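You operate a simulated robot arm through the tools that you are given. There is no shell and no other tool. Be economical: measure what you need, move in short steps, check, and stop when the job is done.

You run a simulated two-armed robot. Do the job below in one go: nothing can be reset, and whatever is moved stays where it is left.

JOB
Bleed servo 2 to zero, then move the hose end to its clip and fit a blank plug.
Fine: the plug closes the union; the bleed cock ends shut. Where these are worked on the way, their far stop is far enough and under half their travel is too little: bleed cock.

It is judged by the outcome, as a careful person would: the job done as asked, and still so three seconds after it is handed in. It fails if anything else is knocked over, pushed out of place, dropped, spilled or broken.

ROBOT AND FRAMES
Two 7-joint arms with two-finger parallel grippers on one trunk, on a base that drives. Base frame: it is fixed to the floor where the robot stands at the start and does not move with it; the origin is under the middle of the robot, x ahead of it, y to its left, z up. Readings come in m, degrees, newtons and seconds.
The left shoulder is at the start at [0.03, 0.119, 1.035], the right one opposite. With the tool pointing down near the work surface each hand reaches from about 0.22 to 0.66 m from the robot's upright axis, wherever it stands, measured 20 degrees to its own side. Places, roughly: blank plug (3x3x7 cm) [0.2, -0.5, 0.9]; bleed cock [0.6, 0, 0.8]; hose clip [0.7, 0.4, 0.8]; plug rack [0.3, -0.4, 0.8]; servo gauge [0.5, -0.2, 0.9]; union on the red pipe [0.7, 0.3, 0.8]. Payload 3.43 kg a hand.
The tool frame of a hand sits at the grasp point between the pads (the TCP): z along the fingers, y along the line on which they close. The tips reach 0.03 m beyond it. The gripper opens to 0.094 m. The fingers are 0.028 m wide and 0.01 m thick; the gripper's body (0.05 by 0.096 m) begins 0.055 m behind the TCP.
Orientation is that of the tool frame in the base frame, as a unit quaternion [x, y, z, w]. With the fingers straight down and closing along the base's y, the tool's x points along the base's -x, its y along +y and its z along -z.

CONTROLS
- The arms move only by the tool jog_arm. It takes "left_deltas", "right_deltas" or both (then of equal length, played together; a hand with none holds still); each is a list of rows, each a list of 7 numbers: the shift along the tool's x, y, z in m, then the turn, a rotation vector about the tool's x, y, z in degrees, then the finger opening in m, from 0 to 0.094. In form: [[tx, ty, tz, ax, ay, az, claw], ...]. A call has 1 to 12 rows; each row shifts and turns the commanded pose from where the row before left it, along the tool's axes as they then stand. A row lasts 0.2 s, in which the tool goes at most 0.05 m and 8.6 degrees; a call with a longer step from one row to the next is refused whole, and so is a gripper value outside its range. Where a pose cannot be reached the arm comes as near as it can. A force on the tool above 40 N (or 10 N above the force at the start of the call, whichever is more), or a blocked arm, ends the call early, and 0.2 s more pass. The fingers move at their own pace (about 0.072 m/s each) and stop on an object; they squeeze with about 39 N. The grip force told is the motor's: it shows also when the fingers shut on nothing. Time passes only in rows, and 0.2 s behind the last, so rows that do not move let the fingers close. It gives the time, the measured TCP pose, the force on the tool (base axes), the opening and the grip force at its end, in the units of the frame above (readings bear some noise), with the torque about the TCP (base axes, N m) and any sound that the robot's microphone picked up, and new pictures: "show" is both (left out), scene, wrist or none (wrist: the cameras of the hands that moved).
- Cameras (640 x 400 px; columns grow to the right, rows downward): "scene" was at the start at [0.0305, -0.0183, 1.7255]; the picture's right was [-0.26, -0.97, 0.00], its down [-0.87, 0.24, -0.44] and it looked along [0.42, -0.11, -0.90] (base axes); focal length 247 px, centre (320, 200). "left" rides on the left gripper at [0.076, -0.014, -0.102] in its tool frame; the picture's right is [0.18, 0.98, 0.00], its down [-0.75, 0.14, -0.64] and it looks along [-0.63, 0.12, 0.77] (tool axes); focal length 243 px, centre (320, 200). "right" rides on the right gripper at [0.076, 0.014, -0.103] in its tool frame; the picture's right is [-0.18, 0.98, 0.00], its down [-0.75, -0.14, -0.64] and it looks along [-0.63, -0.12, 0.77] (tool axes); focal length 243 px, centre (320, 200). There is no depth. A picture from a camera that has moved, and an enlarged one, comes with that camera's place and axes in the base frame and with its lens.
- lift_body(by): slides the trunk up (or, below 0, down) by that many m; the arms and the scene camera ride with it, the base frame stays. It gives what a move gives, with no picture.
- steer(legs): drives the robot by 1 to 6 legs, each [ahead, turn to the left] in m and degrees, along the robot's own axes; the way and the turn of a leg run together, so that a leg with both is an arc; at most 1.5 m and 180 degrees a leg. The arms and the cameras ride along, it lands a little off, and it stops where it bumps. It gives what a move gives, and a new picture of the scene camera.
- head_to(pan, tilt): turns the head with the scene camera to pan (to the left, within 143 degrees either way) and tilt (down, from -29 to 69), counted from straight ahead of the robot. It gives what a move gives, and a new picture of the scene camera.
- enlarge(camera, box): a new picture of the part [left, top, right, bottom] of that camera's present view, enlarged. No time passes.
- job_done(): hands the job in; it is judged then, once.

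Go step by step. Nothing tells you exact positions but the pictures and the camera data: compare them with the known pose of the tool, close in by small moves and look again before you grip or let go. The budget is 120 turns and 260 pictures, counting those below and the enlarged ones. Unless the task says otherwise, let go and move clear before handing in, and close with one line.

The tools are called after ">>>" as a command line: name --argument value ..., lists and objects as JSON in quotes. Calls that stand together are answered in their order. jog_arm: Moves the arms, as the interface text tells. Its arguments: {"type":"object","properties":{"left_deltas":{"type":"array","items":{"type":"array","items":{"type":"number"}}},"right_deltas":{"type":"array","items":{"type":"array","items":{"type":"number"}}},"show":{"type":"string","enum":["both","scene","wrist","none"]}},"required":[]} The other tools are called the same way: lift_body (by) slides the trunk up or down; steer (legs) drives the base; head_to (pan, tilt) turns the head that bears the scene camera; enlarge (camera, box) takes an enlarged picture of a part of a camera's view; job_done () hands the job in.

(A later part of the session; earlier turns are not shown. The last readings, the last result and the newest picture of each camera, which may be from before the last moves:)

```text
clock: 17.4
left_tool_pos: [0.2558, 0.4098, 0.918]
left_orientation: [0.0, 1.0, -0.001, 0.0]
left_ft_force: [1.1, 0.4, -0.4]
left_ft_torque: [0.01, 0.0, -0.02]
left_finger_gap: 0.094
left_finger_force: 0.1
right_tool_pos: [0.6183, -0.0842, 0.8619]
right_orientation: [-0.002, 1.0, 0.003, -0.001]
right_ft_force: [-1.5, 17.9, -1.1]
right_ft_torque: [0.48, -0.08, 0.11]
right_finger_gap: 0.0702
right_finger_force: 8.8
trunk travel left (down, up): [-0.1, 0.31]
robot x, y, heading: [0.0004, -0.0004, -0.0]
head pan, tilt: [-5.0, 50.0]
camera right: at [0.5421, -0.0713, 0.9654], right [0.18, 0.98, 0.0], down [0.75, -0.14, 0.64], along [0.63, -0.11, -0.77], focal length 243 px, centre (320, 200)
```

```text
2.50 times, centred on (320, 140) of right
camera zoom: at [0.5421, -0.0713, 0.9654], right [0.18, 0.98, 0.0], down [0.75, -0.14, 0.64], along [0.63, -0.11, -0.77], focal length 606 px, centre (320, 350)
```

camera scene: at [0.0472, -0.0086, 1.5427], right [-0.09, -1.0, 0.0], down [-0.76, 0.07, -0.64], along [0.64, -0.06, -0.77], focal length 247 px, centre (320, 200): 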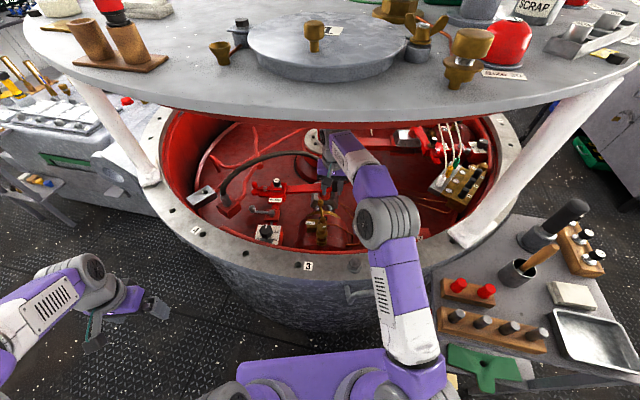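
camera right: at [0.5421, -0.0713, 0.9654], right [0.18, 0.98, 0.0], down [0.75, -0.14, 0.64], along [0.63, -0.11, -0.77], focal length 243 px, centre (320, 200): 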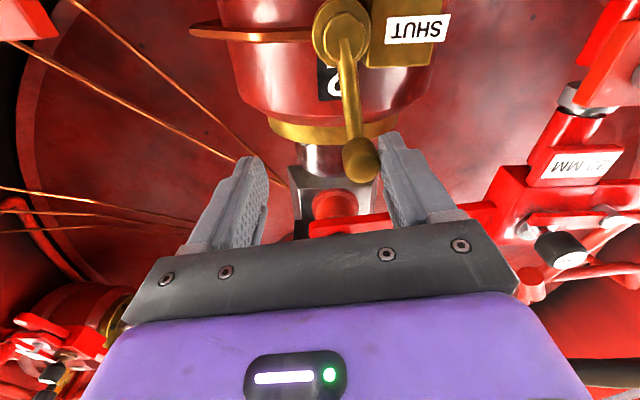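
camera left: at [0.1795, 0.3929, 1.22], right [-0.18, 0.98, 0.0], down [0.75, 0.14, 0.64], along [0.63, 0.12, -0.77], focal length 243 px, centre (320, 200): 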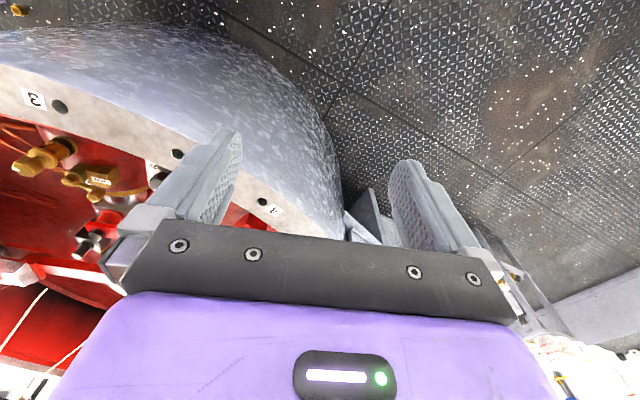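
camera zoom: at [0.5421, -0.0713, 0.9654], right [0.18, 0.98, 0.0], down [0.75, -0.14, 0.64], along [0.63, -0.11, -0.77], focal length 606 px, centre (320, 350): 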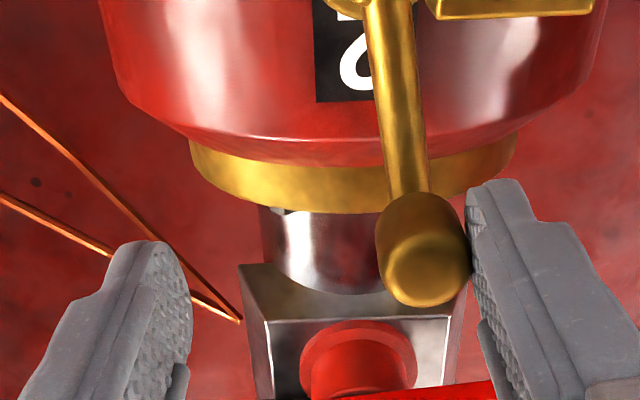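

The push met 18 N with no further motion, so the cock is at its open stop. I'm backing the hand off to watch the gauge.

>>> jog_arm --right_deltas '[[0, 0.022, 0, 0, 0, 0, 0.06], [0, 0, -0.04, 0, 0, 0, 0.06], [0, 0, -0.04, 0, 0, 0, 0.06], [0, 0.04, 0, 0, 0, 0, 0.06], [0, 0.045, 0, 0, 0, 0, 0.06], [0, 0.045, 0, 0, 0, 0, 0.06], [0.03, 0.03, 0, 0, 0, 0, 0.06]]' --show "scene"

>>> enlarge --camera "scene" --box '[280, 180, 440, 280]'

```text
clock: 18.9
left_tool_pos: [0.2553, 0.4071, 0.9185]
left_orientation: [0.0, 1.0, 0.0, 0.0]
left_ft_force: [-1.1, -0.1, 0.0]
left_ft_torque: [0.0, -0.05, 0.0]
left_finger_gap: 0.0941
left_finger_force: 0.1
right_tool_pos: [0.5703, 0.0872, 0.9372]
right_orientation: [0.0, 1.0, -0.001, 0.0]
right_ft_force: [0.6, -0.7, 0.3]
right_ft_torque: [0.0, -0.02, 0.02]
right_finger_gap: 0.0602
right_finger_force: 0.0
right hand out of reach, approached as far as the arm can: row 4, 5, 6, 7
trunk travel left (down, up): [-0.1, 0.31]
robot x, y, heading: [-0.0026, 0.0015, -0.1]
head pan, tilt: [-5.0, 50.0]
camera scene: at [0.0468, -0.0084, 1.5427], right [-0.09, -1.0, 0.0], down [-0.76, 0.07, -0.64], along [0.64, -0.06, -0.77], focal length 247 px, centre (320, 200)
```

scene: 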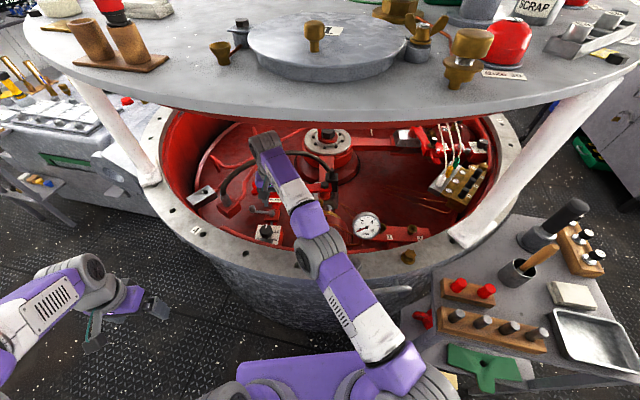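

```text
4.00 times, centred on (360, 230) of scene
camera zoom: at [0.0468, -0.0084, 1.5427], right [-0.09, -1.0, 0.0], down [-0.76, 0.07, -0.64], along [0.64, -0.06, -0.77], focal length 988 px, centre (160, 80)
```

zoom: 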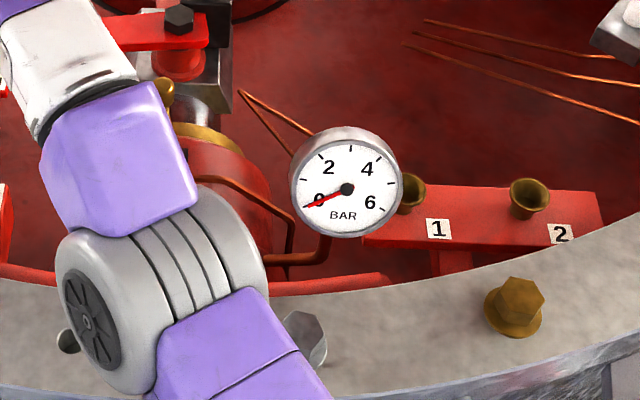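

The gauge reads 0. I'm bringing the hand back over the knob to shut the cock.

>>> jog_arm --right_deltas '[[0, -0.045, 0, 0, 0, 0, 0.06], [0, -0.045, 0, 0, 0, 0, 0.06], [-0.02, -0.045, 0, 0, 0, 0, 0.06], [-0.02, -0.02, 0, 0, 0, 0, 0.06]]' --show "wrist"

```text
clock: 19.9
left_tool_pos: [0.2555, 0.4071, 0.9184]
left_orientation: [0.001, 1.0, 0.0, 0.001]
left_ft_force: [-0.5, 0.5, -0.5]
left_ft_torque: [0.01, -0.02, -0.01]
left_finger_gap: 0.094
left_finger_force: 0.0
right_tool_pos: [0.6165, -0.0539, 0.9421]
right_orientation: [0.0, 1.0, 0.0, 0.0]
right_ft_force: [-0.1, 0.6, 0.5]
right_ft_torque: [-0.04, 0.0, 0.01]
right_finger_gap: 0.0598
right_finger_force: 0.1
right hand out of reach, approached as far as the arm can: row 1, 2, 3, 4
trunk travel left (down, up): [-0.1, 0.31]
robot x, y, heading: [-0.0011, 0.0004, -0.2]
head pan, tilt: [-5.0, 50.0]
camera right: at [0.5413, -0.0393, 1.0452], right [0.18, 0.98, 0.0], down [0.75, -0.14, 0.64], along [0.63, -0.12, -0.77], focal length 243 px, centre (320, 200)
```

right: 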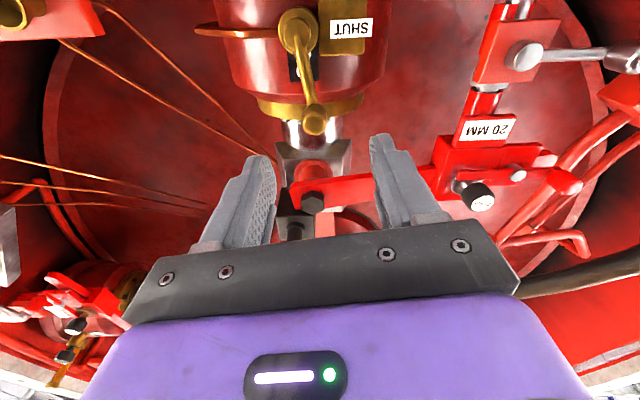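

>>> jog_arm --right_deltas '[[0.002, -0.004, 0.03, 0, 0, 0, 0.06], [0, 0, 0.03, 0, 0, 0, 0.06], [0, 0, 0.021, 0, 0, 0, 0.05], [0, 0, 0, 0, 0, 0, 0.045]]' --show "wrist"

>>> enlarge --camera "right" --box '[220, 60, 420, 220]'

```text
clock: 20.9
left_tool_pos: [0.2547, 0.4062, 0.9188]
left_orientation: [0.0, 1.0, 0.0, 0.0]
left_ft_force: [0.4, -0.2, 0.6]
left_ft_torque: [-0.04, -0.03, -0.02]
left_finger_gap: 0.0938
left_finger_force: 0.1
right_tool_pos: [0.6328, -0.0553, 0.8651]
right_orientation: [0.0, 1.0, 0.0, -0.002]
right_ft_force: [0.4, -1.0, -0.9]
right_ft_torque: [0.02, 0.01, 0.0]
right_finger_gap: 0.0451
right_finger_force: 0.0
right hand out of reach, approached as far as the arm can: row 1, 2, 3
trunk travel left (down, up): [-0.1, 0.31]
robot x, y, heading: [-0.0013, 0.0012, 0.2]
head pan, tilt: [-5.0, 50.0]
camera right: at [0.5575, -0.0406, 0.9683], right [0.18, 0.98, 0.0], down [0.75, -0.14, 0.64], along [0.63, -0.12, -0.77], focal length 243 px, centre (320, 200)
```

right: 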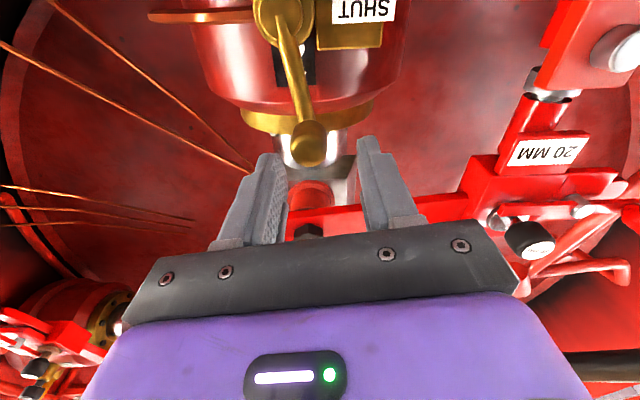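

```text
2.50 times, centred on (320, 140) of right
camera zoom: at [0.5575, -0.0406, 0.9683], right [0.18, 0.98, 0.0], down [0.75, -0.14, 0.64], along [0.63, -0.12, -0.77], focal length 606 px, centre (320, 350)
```

zoom: 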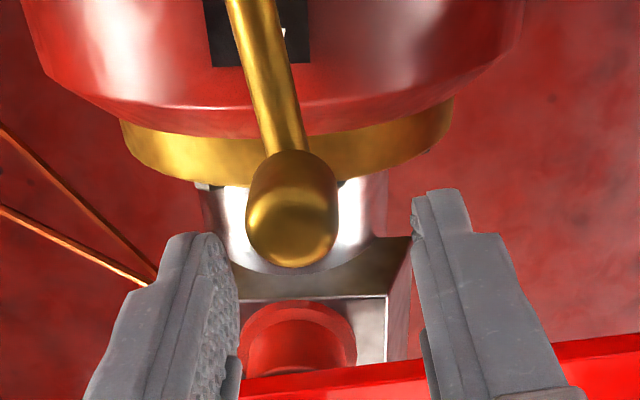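

Knob at (0.6215,-0.060); I'll centre, then swing it back toward SHUT.

>>> jog_arm --right_deltas '[[0.011, -0.003, 0.004, 0, 0, 0, 0.045], [0.0006, 0.0092, 0, 0, 0, -5, 0.045], [0.0011, 0.0091, 0, 0, 0, -5, 0.045], [0.0016, 0.0091, 0, 0, 0, -5, 0.045], [0.0021, 0.009, 0, 0, 0, -5, 0.045], [0.0025, 0.0088, 0, 0, 0, -5, 0.045]]' --show "wrist"

>>> enlarge --camera "right" --box '[220, 60, 420, 220]'

```text
clock: 22.4
left_tool_pos: [0.2557, 0.4066, 0.919]
left_orientation: [0.0, 1.0, 0.0, 0.0]
left_ft_force: [-0.1, -0.2, 0.2]
left_ft_torque: [-0.02, -0.01, 0.0]
left_finger_gap: 0.0941
left_finger_force: 0.1
right_tool_pos: [0.6229, -0.0118, 0.8638]
right_orientation: [-0.217, 0.976, -0.002, -0.001]
right_ft_force: [0.4, -0.1, 1.1]
right_ft_torque: [-0.03, -0.02, 0.03]
right_finger_gap: 0.0455
right_finger_force: 0.1
right hand out of reach, approached as far as the arm can: row 1, 6
trunk travel left (down, up): [-0.1, 0.31]
robot x, y, heading: [0.0007, -0.0008, 0.1]
head pan, tilt: [-5.0, 50.0]
camera right: at [0.5484, -0.0309, 0.9684], right [-0.25, 0.97, 0.0], down [0.74, 0.19, 0.64], along [0.62, 0.16, -0.77], focal length 243 px, centre (320, 200)
```

right: 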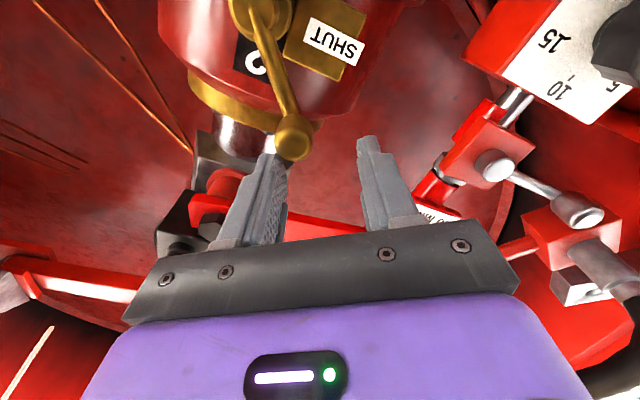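

```text
2.50 times, centred on (320, 140) of right
camera zoom: at [0.5484, -0.0309, 0.9684], right [-0.25, 0.97, 0.0], down [0.74, 0.19, 0.64], along [0.62, 0.16, -0.77], focal length 606 px, centre (320, 350)
```

zoom: 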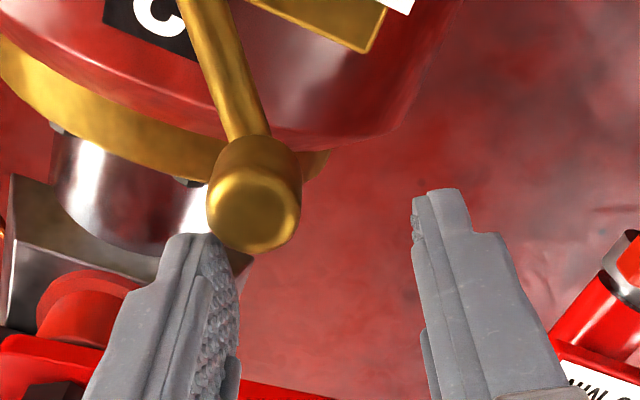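

The hand ran a bit outward of the arc. I'll pull it in and continue the swing.

>>> jog_arm --right_deltas '[[0.019, -0.0023, 0, 0, 0, 0, 0.045], [0.0024, 0.0089, 0, 0, 0, -4, 0.045], [0.003, 0.0087, 0, 0, 0, -4, 0.045], [0.0036, 0.0085, 0, 0, 0, -4, 0.045]]' --show "wrist"

>>> enlarge --camera "right" --box '[220, 60, 420, 220]'

```text
clock: 23.4
left_tool_pos: [0.2548, 0.4072, 0.9175]
left_orientation: [0.0, 1.0, 0.0, 0.0]
left_ft_force: [-0.6, -0.3, -0.1]
left_ft_torque: [-0.01, -0.01, 0.03]
left_finger_gap: 0.0944
left_finger_force: 0.0
right_tool_pos: [0.6164, 0.0092, 0.868]
right_orientation: [-0.318, 0.948, 0.0, -0.003]
right_ft_force: [0.2, 0.6, 0.5]
right_ft_torque: [-0.01, 0.05, -0.02]
right_finger_gap: 0.0451
right_finger_force: 0.0
right hand out of reach, approached as far as the arm can: row 1, 2, 3, 4
trunk travel left (down, up): [-0.1, 0.31]
robot x, y, heading: [-0.0005, -0.0003, 0.0]
head pan, tilt: [-5.0, 50.0]
camera right: at [0.5473, -0.0252, 0.9717], right [-0.45, 0.9, 0.0], down [0.69, 0.34, 0.64], along [0.57, 0.29, -0.77], focal length 243 px, centre (320, 200)
```

right: 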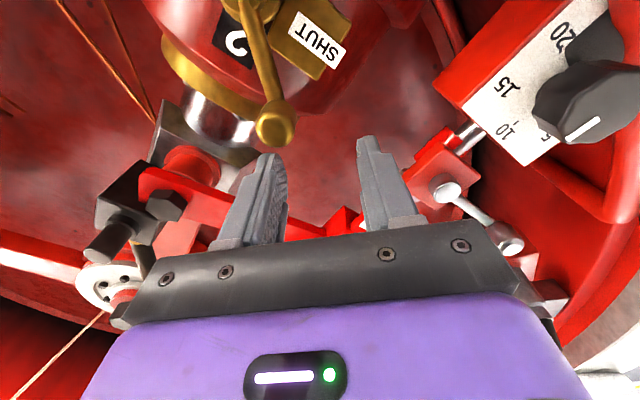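

```text
2.50 times, centred on (320, 140) of right
camera zoom: at [0.5473, -0.0252, 0.9717], right [-0.45, 0.9, 0.0], down [0.69, 0.34, 0.64], along [0.57, 0.29, -0.77], focal length 606 px, centre (320, 350)
```

zoom: 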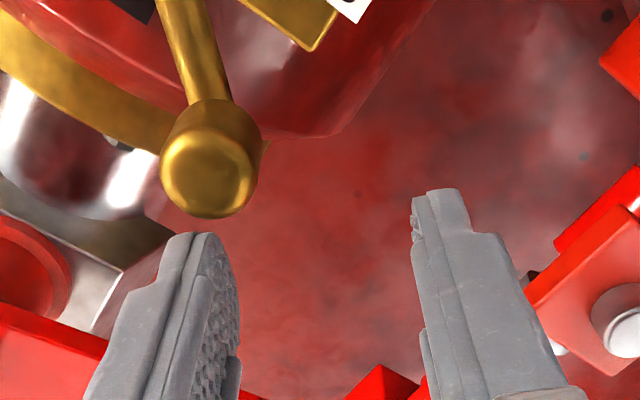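

The commanded pose drifted past reach, so I'll pull it back toward the robot and re-check.

>>> jog_arm --right_deltas '[[0.01, -0.01, -0.03, 0, 0, 0, 0.06], [0.015, -0.01, 0, 0, 0, 0, 0.06], [0.01, 0, 0, 0, 0, 0, 0.06]]' --show "wrist"

```text
clock: 24.1
left_tool_pos: [0.2546, 0.4075, 0.9179]
left_orientation: [0.0, 1.0, 0.0, 0.0]
left_ft_force: [-0.2, -0.8, -0.6]
left_ft_torque: [-0.02, 0.0, 0.03]
left_finger_gap: 0.0939
left_finger_force: 0.1
right_tool_pos: [0.6203, -0.0244, 0.9019]
right_orientation: [-0.317, 0.948, 0.0, -0.002]
right_ft_force: [0.4, -1.2, 0.1]
right_ft_torque: [0.01, 0.04, 0.01]
right_finger_gap: 0.0597
right_finger_force: 0.0
right hand out of reach, approached as far as the arm can: row 2, 3
trunk travel left (down, up): [-0.1, 0.31]
robot x, y, heading: [0.0029, -0.0002, 0.2]
head pan, tilt: [-5.0, 50.0]
camera right: at [0.5505, -0.0582, 1.0059], right [-0.44, 0.9, 0.0], down [0.69, 0.34, 0.64], along [0.57, 0.28, -0.77], focal length 243 px, centre (320, 200)
```

right: 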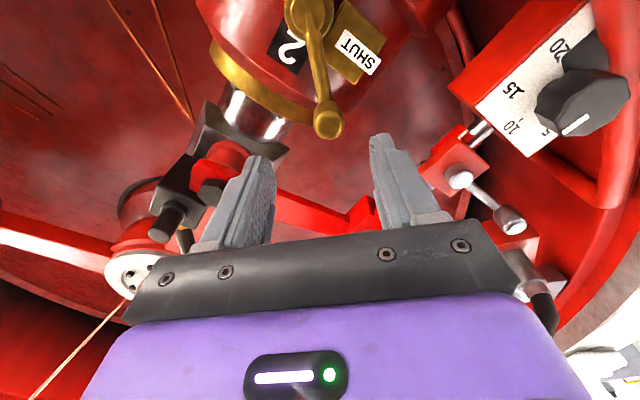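

>>> jog_arm --right_deltas '[[0.015, 0.005, 0, 0, 0, 0, 0.06], [0.01, 0.0, 0, 0, 0, 0, 0.06]]' --show "none"

```text
clock: 24.8
left_tool_pos: [0.2554, 0.4067, 0.9179]
left_orientation: [0.0, 1.0, 0.001, 0.0]
left_ft_force: [0.4, -1.2, 0.4]
left_ft_torque: [0.05, 0.03, -0.01]
left_finger_gap: 0.0941
left_finger_force: 0.1
right_tool_pos: [0.6196, -0.0293, 0.9056]
right_orientation: [-0.317, 0.948, 0.0, 0.0]
right_ft_force: [-0.7, -0.4, -0.9]
right_ft_torque: [0.01, 0.0, 0.02]
right_finger_gap: 0.0601
right_finger_force: 0.1
right hand out of reach, approached as far as the arm can: row 1, 2
trunk travel left (down, up): [-0.1, 0.31]
robot x, y, heading: [0.0018, 0.001, 0.1]
head pan, tilt: [-5.0, 50.0]
```

The arm seems caught in a poor joint posture, so I'll retreat it up and back to a clean pose before retrying.

>>> jog_arm --right_deltas '[[0, 0, -0.04, 0, 0, 0, 0.06], [0, 0, -0.04, 0, 0, 0, 0.06], [0.04, 0, -0.02, 0, 0, 0, 0.06], [0.04, 0, 0, 0, 0, 7.5, 0.06], [0.04, 0, 0, 0, 0, 7.5, 0.06], [0, 0, 0, 0, 0, 7.5, 0.06], [0, 0, 0, 0, 0, 7.5, 0.06], [0, 0, 0, 0, 0, 7.5, 0.06], [0, 0, 0, 0, 0, 0, 0.06]]' --show "scene"

```text
clock: 26.8
left_tool_pos: [0.2546, 0.407, 0.9181]
left_orientation: [0.001, 1.0, 0.0, 0.0]
left_ft_force: [0.5, -0.4, -0.4]
left_ft_torque: [0.01, 0.0, 0.02]
left_finger_gap: 0.0937
left_finger_force: 0.0
right_tool_pos: [0.502, -0.1004, 0.998]
right_orientation: [0.005, 1.0, -0.001, 0.0]
right_ft_force: [0.7, 0.9, -1.3]
right_ft_torque: [-0.01, 0.01, 0.01]
right_finger_gap: 0.0599
right_finger_force: 0.0
right hand out of reach, approached as far as the arm can: row 1, 2
trunk travel left (down, up): [-0.1, 0.31]
robot x, y, heading: [0.0012, -0.0004, -0.0]
head pan, tilt: [-5.0, 50.0]
camera scene: at [0.0475, -0.0089, 1.5426], right [-0.09, -1.0, 0.0], down [-0.76, 0.07, -0.64], along [0.64, -0.06, -0.77], focal length 247 px, centre (320, 200)
```

scene: 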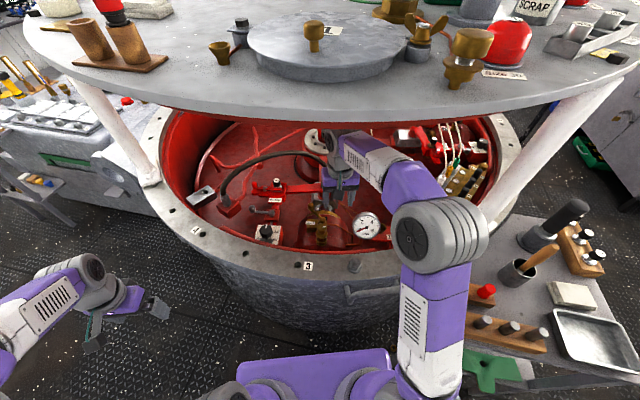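

The posture is clean now. I'll turn 45° first, then move over the knob at (0.608,-0.025).

>>> jog_arm --right_deltas '[[0, 0, 0, 0, 0, -7.5, 0.06], [0, 0, 0, 0, 0, -7.5, 0.06], [0, 0, 0, 0, 0, -7.5, 0.06], [0, 0, 0, 0, 0, -7.5, 0.06], [0, 0, 0, 0, 0, -7.5, 0.06], [0, 0, 0, 0, 0, -7.5, 0.06], [-0.0434, -0.0066, 0.015, 0, 0, 0, 0.06], [-0.0434, -0.0066, 0.02, 0, 0, 0, 0.06], [-0.0434, -0.0066, 0.02, 0, 0, 0, 0.06]]' --show "wrist"

```text
clock: 28.8
left_tool_pos: [0.2568, 0.4075, 0.9179]
left_orientation: [0.0, 1.0, 0.0, 0.0]
left_ft_force: [-0.3, -0.2, -0.3]
left_ft_torque: [0.0, 0.02, 0.0]
left_finger_gap: 0.0942
left_finger_force: 0.1
right_tool_pos: [0.6101, -0.0195, 0.9445]
right_orientation: [-0.379, 0.926, -0.001, -0.002]
right_ft_force: [1.2, 0.0, -0.7]
right_ft_torque: [-0.01, -0.02, 0.01]
right_finger_gap: 0.0602
right_finger_force: 0.0
trunk travel left (down, up): [-0.1, 0.31]
robot x, y, heading: [0.0, -0.0007, 0.0]
head pan, tilt: [-5.0, 50.0]
camera right: at [0.5462, -0.0638, 1.0483], right [-0.56, 0.83, 0.0], down [0.64, 0.43, 0.64], along [0.53, 0.36, -0.77], focal length 243 px, centre (320, 200)
```

right: 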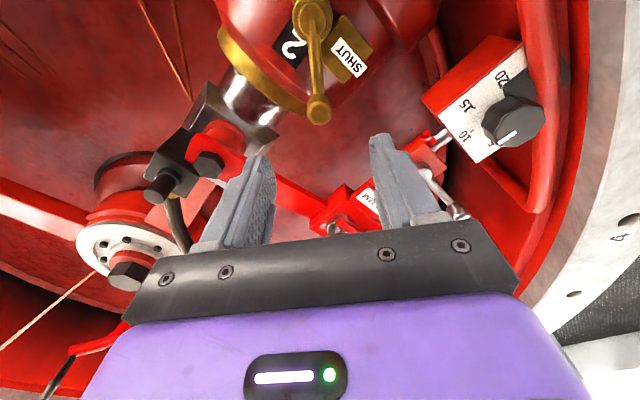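

Centred. Descending, narrowing the cage, and swinging toward shut.

>>> jog_arm --right_deltas '[[0.003, 0, 0.04, 0, 0, 0, 0.06], [0, 0, 0.043, 0, 0, 0, 0.06], [0, 0, 0, 0, 0, 0, 0.045], [-0.0008, 0.0092, 0, 0, 0, -2, 0.045], [0.0002, 0.0092, 0, 0, 0, -2, 0.045], [0.0011, 0.0091, 0, 0, 0, -2, 0.045]]' --show "wrist"

>>> enlarge --camera "right" --box '[220, 60, 420, 220]'

```text
clock: 30.1
left_tool_pos: [0.2542, 0.4075, 0.9199]
left_orientation: [0.0, 1.0, 0.0, 0.0]
left_ft_force: [-0.1, -0.6, 0.1]
left_ft_torque: [0.0, -0.02, -0.04]
left_finger_gap: 0.0941
left_finger_force: 0.2
right_tool_pos: [0.5866, -0.0037, 0.8611]
right_orientation: [-0.426, 0.905, 0.001, 0.0]
right_ft_force: [0.8, -1.2, 0.7]
right_ft_torque: [-0.06, -0.02, 0.0]
right_finger_gap: 0.0457
right_finger_force: 0.4
trunk travel left (down, up): [-0.1, 0.31]
robot x, y, heading: [-0.0003, -0.0012, -0.2]
head pan, tilt: [-5.0, 50.0]
camera right: at [0.5278, -0.0535, 0.9646], right [-0.64, 0.77, 0.0], down [0.59, 0.49, 0.64], along [0.49, 0.41, -0.77], focal length 243 px, centre (320, 200)
```

right: 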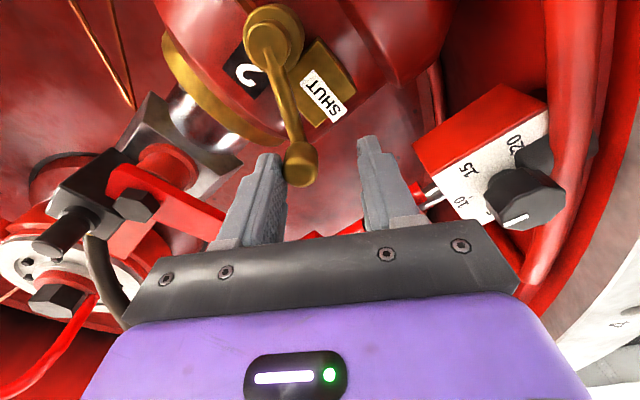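

```text
2.50 times, centred on (320, 140) of right
camera zoom: at [0.5278, -0.0535, 0.9646], right [-0.64, 0.77, 0.0], down [0.59, 0.49, 0.64], along [0.49, 0.41, -0.77], focal length 606 px, centre (320, 350)
```

zoom: 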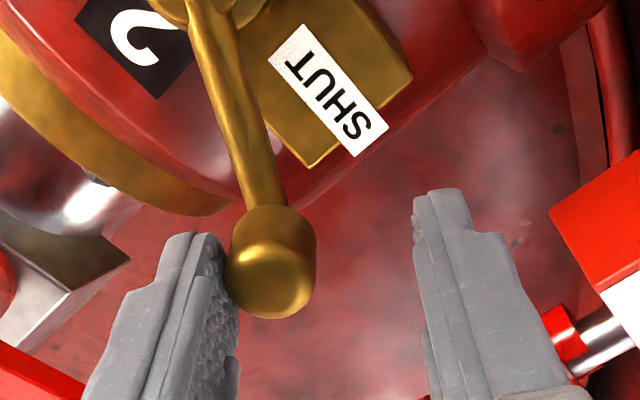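

Working well; continuing to the shut stop.

>>> jog_arm --right_deltas '[[0.0021, 0.009, 0, 0, 0, -2, 0.045], [0.003, 0.0087, 0, 0, 0, -2, 0.045], [0.0035, 0.0083, 0, 0, 0, -2, 0.045], [0.004, 0.0079, 0, 0, 0, -2, 0.045]]' --show "wrist"

>>> enlarge --camera "right" --box '[220, 60, 420, 220]'

```text
clock: 31.1
left_tool_pos: [0.2563, 0.4065, 0.9175]
left_orientation: [0.0, 1.0, 0.001, 0.0]
left_ft_force: [0.2, -0.5, 0.6]
left_ft_torque: [-0.03, -0.01, 0.01]
left_finger_gap: 0.0939
left_finger_force: 0.1
right_tool_pos: [0.5546, 0.0029, 0.8638]
right_orientation: [-0.488, 0.873, -0.001, 0.001]
right_ft_force: [8.7, -3.2, 0.6]
right_ft_torque: [-0.05, -0.36, -0.01]
right_finger_gap: 0.0505
right_finger_force: 4.8
trunk travel left (down, up): [-0.1, 0.31]
robot x, y, heading: [-0.0011, -0.002, 0.0]
head pan, tilt: [-5.0, 50.0]
camera right: at [0.5015, -0.0536, 0.9666], right [-0.74, 0.67, 0.0], down [0.51, 0.57, 0.64], along [0.43, 0.48, -0.77], focal length 243 px, centre (320, 200)
```

right: 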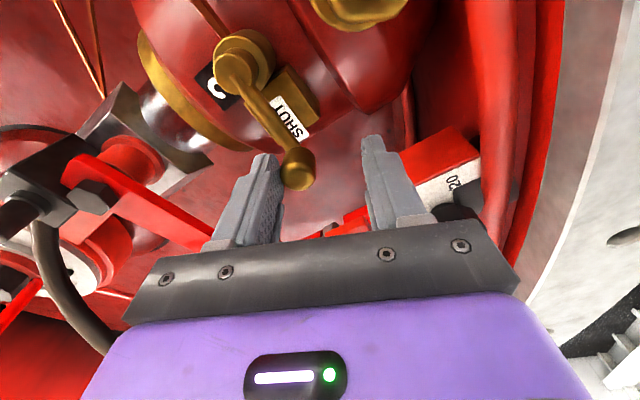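

```text
2.50 times, centred on (320, 140) of right
camera zoom: at [0.5015, -0.0536, 0.9666], right [-0.74, 0.67, 0.0], down [0.51, 0.57, 0.64], along [0.43, 0.48, -0.77], focal length 606 px, centre (320, 350)
```

zoom: 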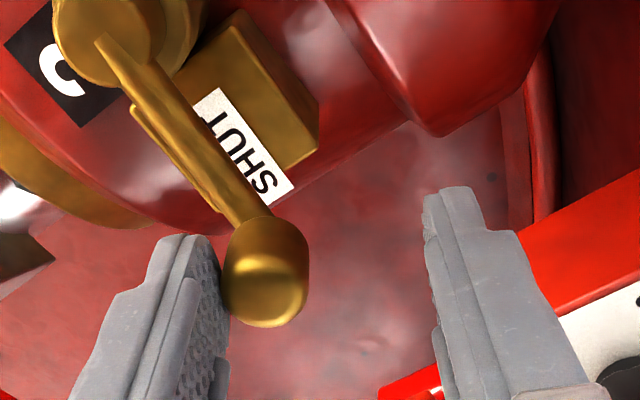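

The lever is back over the SHUT label, with resistance rising. One small firm nudge, then back off and lift.

>>> jog_arm --right_deltas '[[0.001, 0.005, 0, 0, 0, 0, 0.045], [0, 0, 0, 0, 0, 0, 0.045]]' --show "none"

>>> jog_arm --right_deltas '[[-0.001, -0.014, 0, 0, 0, 0, 0.055], [0, 0, -0.04, 0, 0, 0, 0.06], [0, 0, -0.04, 0, 0, 0, 0.06], [0, 0, -0.04, 0, 0, 0, 0.06]]' --show "wrist"

>>> enlarge --camera "right" --box '[220, 0, 380, 120]'

```text
clock: 31.8
left_tool_pos: [0.2567, 0.4076, 0.9187]
left_orientation: [0.0, 1.0, -0.001, -0.001]
left_ft_force: [-0.7, -0.9, 0.2]
left_ft_torque: [-0.01, -0.01, -0.01]
left_finger_gap: 0.094
left_finger_force: 0.0
right_tool_pos: [0.5494, 0.005, 0.8612]
right_orientation: [-0.488, 0.873, -0.001, 0.001]
right_ft_force: [21.4, -7.6, 4.9]
right_ft_torque: [-0.23, -0.89, 0.01]
right_finger_gap: 0.058
right_finger_force: 11.0
trunk travel left (down, up): [-0.1, 0.31]
robot x, y, heading: [-0.003, -0.0038, -0.0]
head pan, tilt: [-5.0, 50.0]
```

```text
clock: 32.8
left_tool_pos: [0.2558, 0.4063, 0.9184]
left_orientation: [0.0, 1.0, 0.0, 0.0]
left_ft_force: [-0.8, 0.8, 0.6]
left_ft_torque: [0.02, 0.01, 0.0]
left_finger_gap: 0.0938
left_finger_force: 0.0
right_tool_pos: [0.5598, 0.0016, 0.9817]
right_orientation: [-0.488, 0.873, 0.001, -0.001]
right_ft_force: [-0.4, 0.1, 0.0]
right_ft_torque: [0.01, -0.01, -0.02]
right_finger_gap: 0.06
right_finger_force: 0.0
trunk travel left (down, up): [-0.1, 0.31]
robot x, y, heading: [-0.0018, 0.0043, 0.2]
head pan, tilt: [-5.0, 50.0]
camera right: at [0.5084, -0.0565, 1.0852], right [-0.74, 0.67, 0.0], down [0.51, 0.57, 0.64], along [0.43, 0.48, -0.77], focal length 243 px, centre (320, 200)
```

right: 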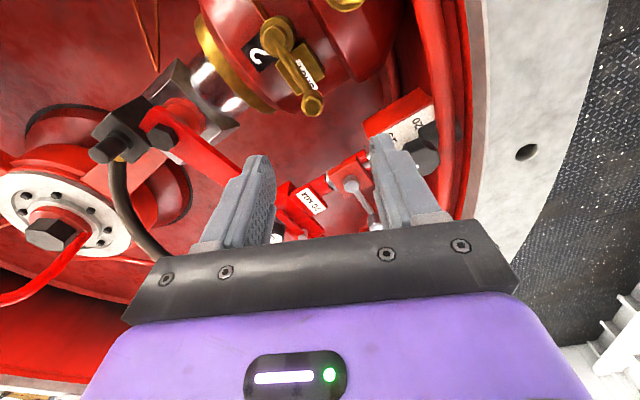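

```text
3.33 times, centred on (300, 60) of right
camera zoom: at [0.5084, -0.0565, 1.0852], right [-0.74, 0.67, 0.0], down [0.51, 0.57, 0.64], along [0.43, 0.48, -0.77], focal length 809 px, centre (387, 667)
```

zoom: 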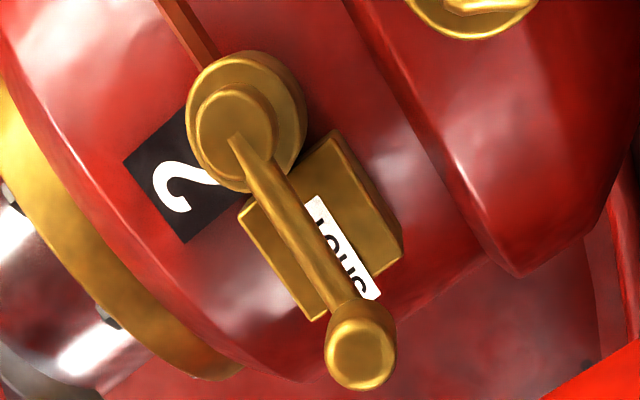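

The cock is shut firmly. Now I'll retract the right hand and move it toward the plug racks for a close look.

>>> jog_arm --right_deltas '[[0.03, -0.03, -0.02, 0, 0, 7.5, 0.06], [0.03, -0.03, 0, 0, 0, 7.5, 0.06], [0.04, -0.02, 0, 0, 0, 7.5, 0.08], [0.04, -0.02, 0, 0, 0, 7.5, 0.08], [0.04, -0.02, 0, 0, 0, 7.5, 0.08], [0.04, -0.02, 0, 0, 0, 7.5, 0.08], [0.02, -0.02, 0, 0, 0, 7.5, 0.08], [0, -0.04, 0, 0, 0, 6, 0.08], [0, -0.045, 0, 0, 0, 0, 0.08], [0, -0.045, 0, 0, 0, 0, 0.08], [0, -0.045, 0, 0, 0, 0, 0.08]]' --show "both"

>>> head_to --pan -45 --tilt 60

>>> enlarge --camera "scene" --box '[160, 100, 480, 300]'

```text
clock: 35.1
left_tool_pos: [0.2547, 0.4066, 0.9181]
left_orientation: [0.0, 1.0, 0.0, 0.0]
left_ft_force: [0.8, 0.5, -1.0]
left_ft_torque: [0.05, 0.0, 0.01]
left_finger_gap: 0.0938
left_finger_force: 0.1
right_tool_pos: [0.4665, -0.4321, 1.0022]
right_orientation: [0.0, 1.0, 0.0, 0.0]
right_ft_force: [0.0, 0.4, 0.5]
right_ft_torque: [0.05, 0.05, -0.02]
right_finger_gap: 0.0799
right_finger_force: 0.0
trunk travel left (down, up): [-0.1, 0.31]
robot x, y, heading: [0.0026, -0.0003, -0.1]
head pan, tilt: [-5.0, 50.0]
camera scene: at [0.0476, -0.0097, 1.5426], right [-0.09, -1.0, 0.0], down [-0.76, 0.07, -0.64], along [0.64, -0.06, -0.77], focal length 247 px, centre (320, 200)
camera right: at [0.3903, -0.4197, 1.1054], right [0.18, 0.98, 0.0], down [0.75, -0.14, 0.64], along [0.63, -0.12, -0.77], focal length 243 px, centre (320, 200)
```

scene: 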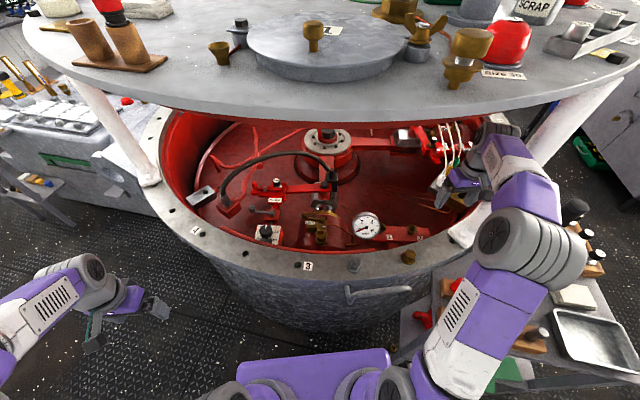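
right: 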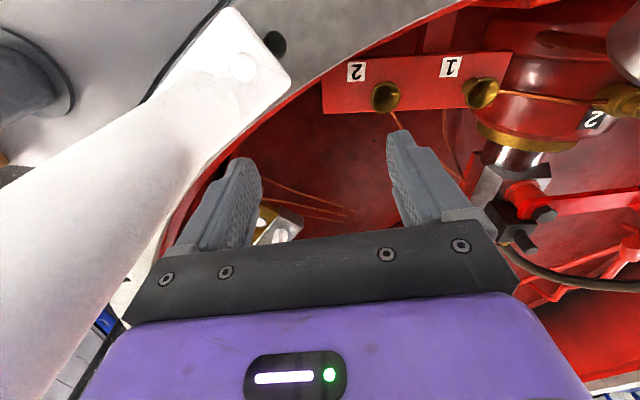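

```text
clock: 36.2
left_tool_pos: [0.2556, 0.407, 0.9183]
left_orientation: [0.001, 1.0, 0.0, 0.0]
left_ft_force: [0.3, -0.3, 0.5]
left_ft_torque: [0.0, -0.01, -0.02]
left_finger_gap: 0.0942
left_finger_force: 0.0
right_tool_pos: [0.4666, -0.4337, 1.003]
right_orientation: [0.0, 1.0, 0.0, 0.0]
right_ft_force: [-0.1, 0.1, 0.1]
right_ft_torque: [0.02, -0.02, 0.02]
right_finger_gap: 0.0802
right_finger_force: 0.0
trunk travel left (down, up): [-0.1, 0.31]
robot x, y, heading: [-0.0016, -0.0006, -0.2]
head pan, tilt: [-45.0, 60.0]
camera scene: at [0.018, -0.0492, 1.5301], right [-0.71, -0.71, 0.0], down [-0.61, 0.61, -0.5], along [0.35, -0.35, -0.87], focal length 247 px, centre (320, 200)
```

scene: 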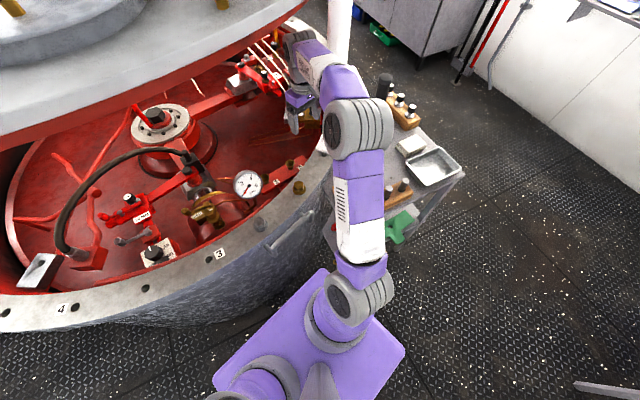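

```text
2.00 times, centred on (320, 200) of scene
camera zoom: at [0.018, -0.0492, 1.5301], right [-0.71, -0.71, 0.0], down [-0.61, 0.61, -0.5], along [0.35, -0.35, -0.87], focal length 494 px, centre (320, 200)
```

zoom: 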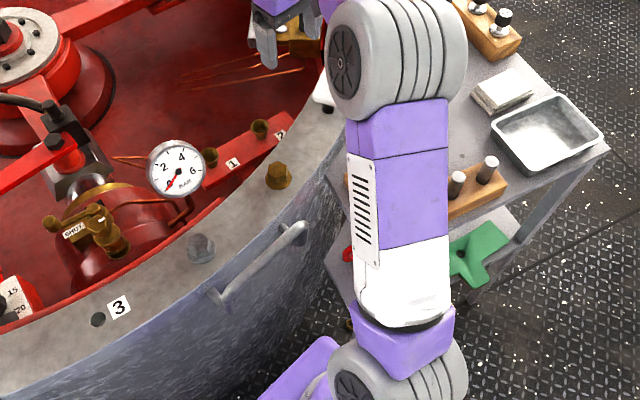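

The gauge holds at zero with the cock shut. I'll pull the hand back so the plug rack is visible.

>>> jog_arm --right_deltas '[[0.045, 0, -0.01, 0, 0, 0, 0.08], [0.045, 0, -0.01, 0, 0, 0, 0.08], [0.045, 0, -0.01, 0, 0, 0, 0.08], [0.045, 0.02, 0, 0, 0, 0, 0.08], [0.045, 0.02, 0, 0, 0, 0, 0.08], [0.03, 0.02, 0, 0, 0, 0, 0.08]]' --show "both"

>>> enlarge --camera "right" --box '[0, 0, 480, 200]'

>>> enlarge --camera "scene" --box '[320, 60, 480, 260]'

```text
clock: 37.6
left_tool_pos: [0.2548, 0.406, 0.9185]
left_orientation: [0.0, 1.0, 0.0, -0.001]
left_ft_force: [0.4, 0.1, -0.5]
left_ft_torque: [0.01, 0.0, 0.01]
left_finger_gap: 0.0943
left_finger_force: 0.0
right_tool_pos: [0.2142, -0.3751, 1.0301]
right_orientation: [0.0, 1.0, -0.001, 0.0]
right_ft_force: [-0.5, -0.5, 0.1]
right_ft_torque: [-0.03, 0.0, 0.03]
right_finger_gap: 0.08
right_finger_force: 0.1
trunk travel left (down, up): [-0.1, 0.31]
robot x, y, heading: [0.0019, 0.0025, 0.1]
head pan, tilt: [-45.0, 60.0]
camera scene: at [0.0174, -0.0488, 1.5301], right [-0.71, -0.71, 0.0], down [-0.61, 0.61, -0.5], along [0.35, -0.35, -0.87], focal length 247 px, centre (320, 200)
camera right: at [0.1368, -0.3609, 1.1332], right [0.18, 0.98, 0.0], down [0.75, -0.14, 0.64], along [0.63, -0.12, -0.77], focal length 243 px, centre (320, 200)
```

scene: 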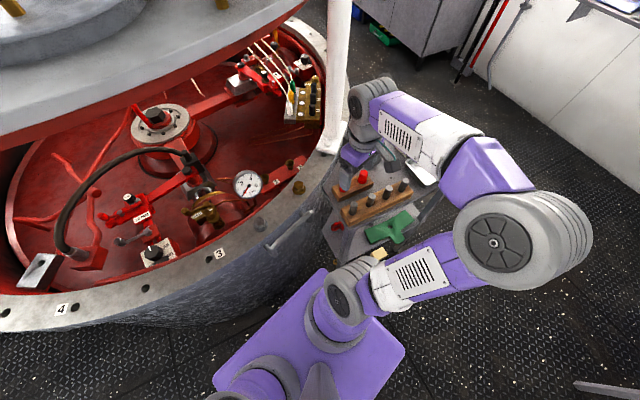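
right: 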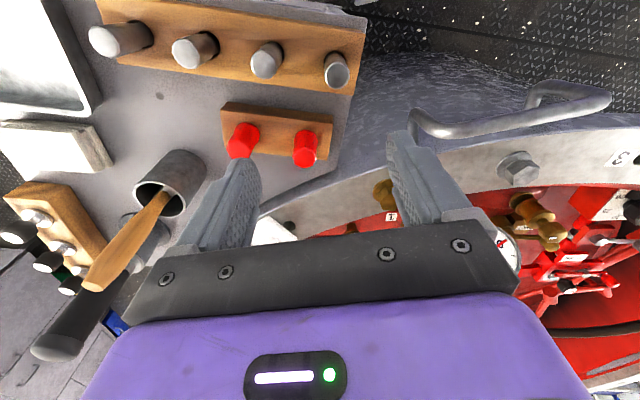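

```text
1.33 times, centred on (240, 100) of right
camera zoom: at [0.1368, -0.3609, 1.1332], right [0.18, 0.98, 0.0], down [0.75, -0.14, 0.64], along [0.63, -0.12, -0.77], focal length 324 px, centre (427, 333)
```

zoom: 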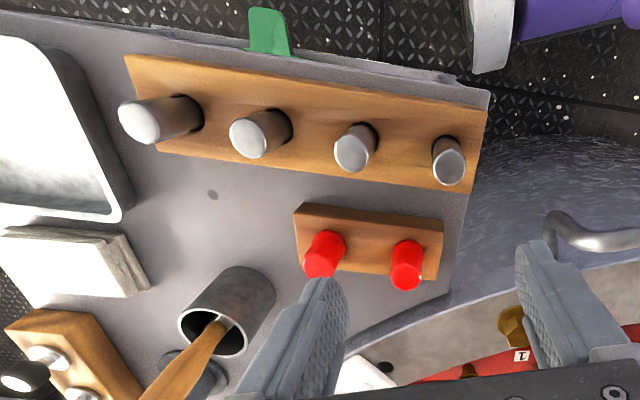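

```text
2.00 times, centred on (400, 160) of scene
camera zoom: at [0.0174, -0.0488, 1.5301], right [-0.71, -0.71, 0.0], down [-0.61, 0.61, -0.5], along [0.35, -0.35, -0.87], focal length 494 px, centre (160, 280)
```

zoom: 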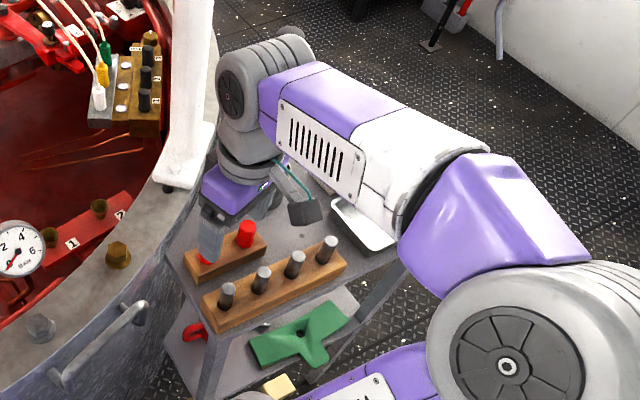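

The two-hole rack with red plugs at ≈(0.26,-0.44) matches "plug rack". Comparing the two red plugs closely.

>>> enlarge --camera "right" --box '[200, 80, 360, 180]'

>>> enlarge --camera "scene" --box '[320, 150, 420, 240]'

```text
4.00 times, centred on (280, 130) of right
camera zoom: at [0.1368, -0.3609, 1.1332], right [0.18, 0.98, 0.0], down [0.75, -0.14, 0.64], along [0.63, -0.12, -0.77], focal length 970 px, centre (480, 480)
```

zoom: 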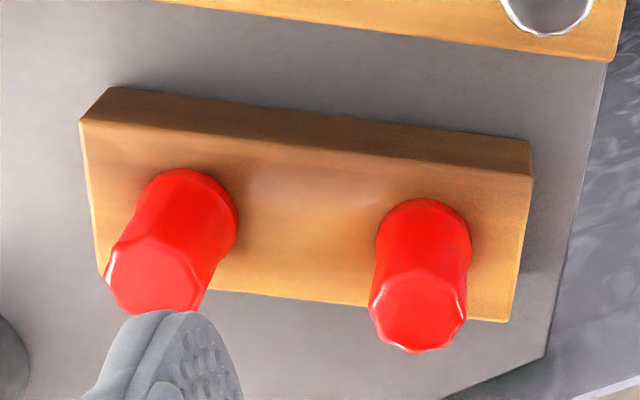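

```text
4.44 times, centred on (370, 195) of scene
camera zoom: at [0.0174, -0.0488, 1.5301], right [-0.71, -0.71, 0.0], down [-0.61, 0.61, -0.5], along [0.35, -0.35, -0.87], focal length 1098 px, centre (98, 222)
```

zoom: 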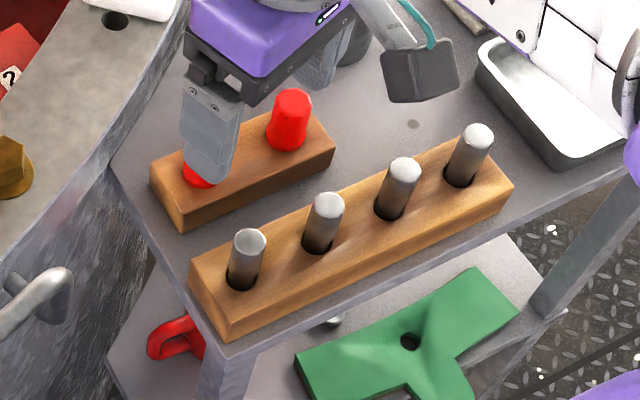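

They look alike; I'll take the one nearest the listed place, top at ≈(0.247,-0.473,0.89). Moving over it.

>>> jog_arm --right_deltas '[[-0.015, -0.035, 0, 0, 0, 0, 0.06], [-0.018, -0.035, 0, 0, 0, 0, 0.06], [0, -0.0284, 0.02, 0, 0, 0, 0.06], [0, 0, 0.04, 0, 0, 0, 0.06]]' --show "wrist"

>>> enlarge --camera "right" --box '[220, 60, 420, 220]'

```text
clock: 38.6
left_tool_pos: [0.256, 0.4071, 0.918]
left_orientation: [0.0, 1.0, 0.0, 0.001]
left_ft_force: [-0.1, -0.6, 0.2]
left_ft_torque: [-0.02, -0.03, 0.02]
left_finger_gap: 0.0941
left_finger_force: 0.1
right_tool_pos: [0.2507, -0.4727, 0.9711]
right_orientation: [0.0, 1.0, 0.0, -0.001]
right_ft_force: [0.0, 0.6, 0.3]
right_ft_torque: [0.02, -0.02, 0.0]
right_finger_gap: 0.0599
right_finger_force: 0.0
trunk travel left (down, up): [-0.1, 0.31]
robot x, y, heading: [-0.001, -0.0007, -0.1]
head pan, tilt: [-45.0, 60.0]
camera right: at [0.1749, -0.4586, 1.0737], right [0.18, 0.98, 0.0], down [0.75, -0.14, 0.64], along [0.63, -0.12, -0.77], focal length 243 px, centre (320, 200)
```

right: 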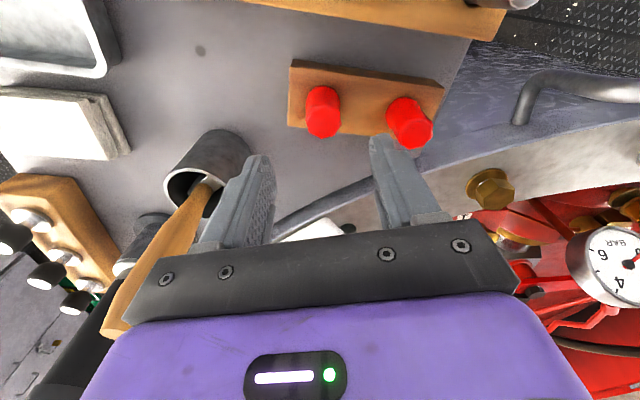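

```text
2.50 times, centred on (320, 140) of right
camera zoom: at [0.1749, -0.4586, 1.0737], right [0.18, 0.98, 0.0], down [0.75, -0.14, 0.64], along [0.63, -0.12, -0.77], focal length 606 px, centre (320, 350)
```

zoom: 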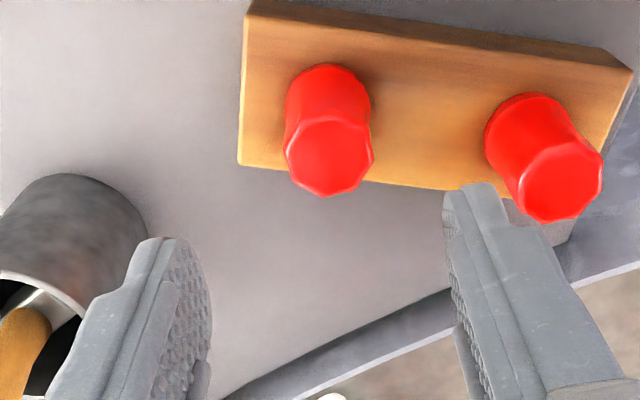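

>>> jog_arm --right_deltas '[[0.001, 0.003, 0.035, 0, 0, 0, 0.06], [0, 0, 0.03, 0, 0, 0, 0.06], [0, 0, 0.018, 0, 0, 0, 0.06]]' --show "both"

>>> enlarge --camera "right" --box '[220, 100, 420, 260]'

>>> enlarge --camera "scene" --box '[320, 140, 440, 230]'

```text
clock: 39.6
left_tool_pos: [0.2537, 0.4087, 0.9172]
left_orientation: [0.0, 1.0, 0.0, 0.001]
left_ft_force: [-0.7, -0.7, -0.1]
left_ft_torque: [0.03, 0.04, -0.02]
left_finger_gap: 0.094
left_finger_force: 0.0
right_tool_pos: [0.25, -0.4698, 0.8905]
right_orientation: [0.001, 1.0, -0.003, 0.004]
right_ft_force: [-6.7, 4.0, 23.6]
right_ft_torque: [0.97, 0.51, 0.32]
right_finger_gap: 0.0621
right_finger_force: 1.4
trunk travel left (down, up): [-0.1, 0.31]
robot x, y, heading: [-0.0023, -0.0001, -0.2]
head pan, tilt: [-45.0, 60.0]
stopped in row 3 (right hand): the force on the tool passed its limit at 46 N (the readings are from after the stop); the commanded pose is now the measured one
camera scene: at [0.0156, -0.0472, 1.5304], right [-0.71, -0.71, 0.0], down [-0.61, 0.61, -0.5], along [0.35, -0.35, -0.87], focal length 247 px, centre (320, 200)
camera right: at [0.1726, -0.4548, 0.9931], right [0.19, 0.98, -0.01], down [0.75, -0.14, 0.65], along [0.64, -0.12, -0.76], focal length 243 px, centre (320, 200)
```

scene: 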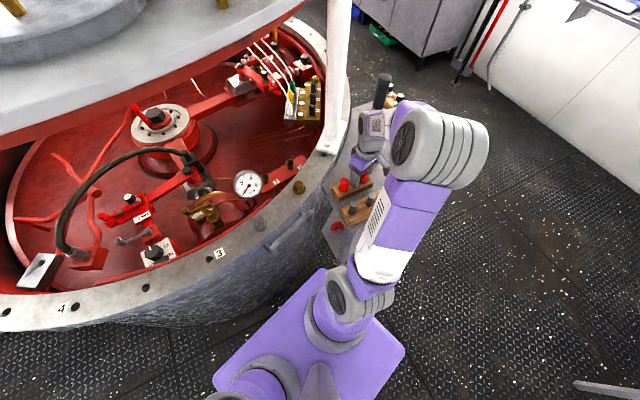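
right: 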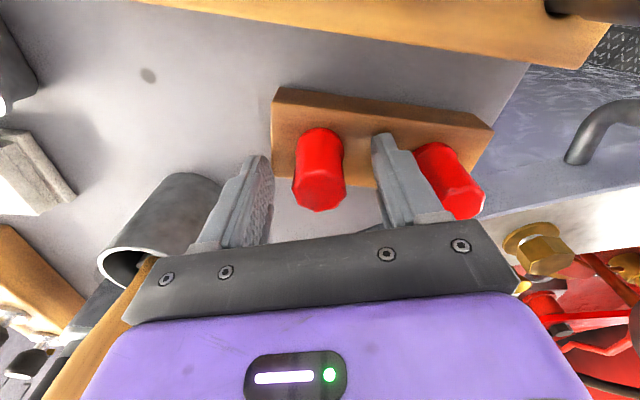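

```text
2.50 times, centred on (320, 180) of right
camera zoom: at [0.1726, -0.4548, 0.9931], right [0.19, 0.98, -0.01], down [0.75, -0.14, 0.65], along [0.64, -0.12, -0.76], focal length 606 px, centre (320, 250)
```

zoom: 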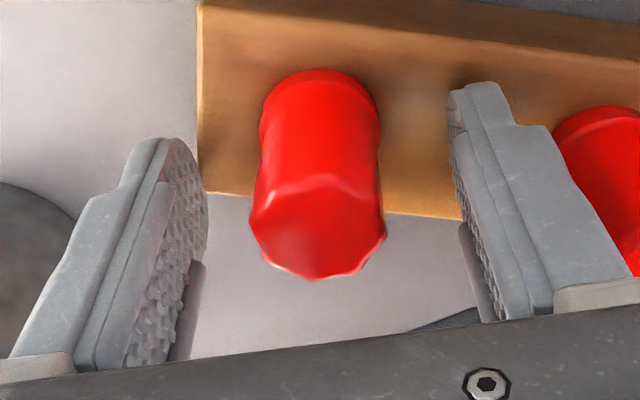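

```text
4.44 times, centred on (380, 185) of scene
camera zoom: at [0.0156, -0.0472, 1.5304], right [-0.71, -0.71, 0.0], down [-0.61, 0.61, -0.5], along [0.35, -0.35, -0.87], focal length 1098 px, centre (53, 267)
```

zoom: 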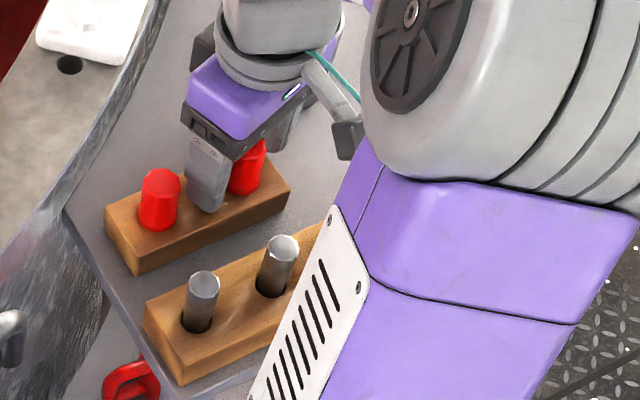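

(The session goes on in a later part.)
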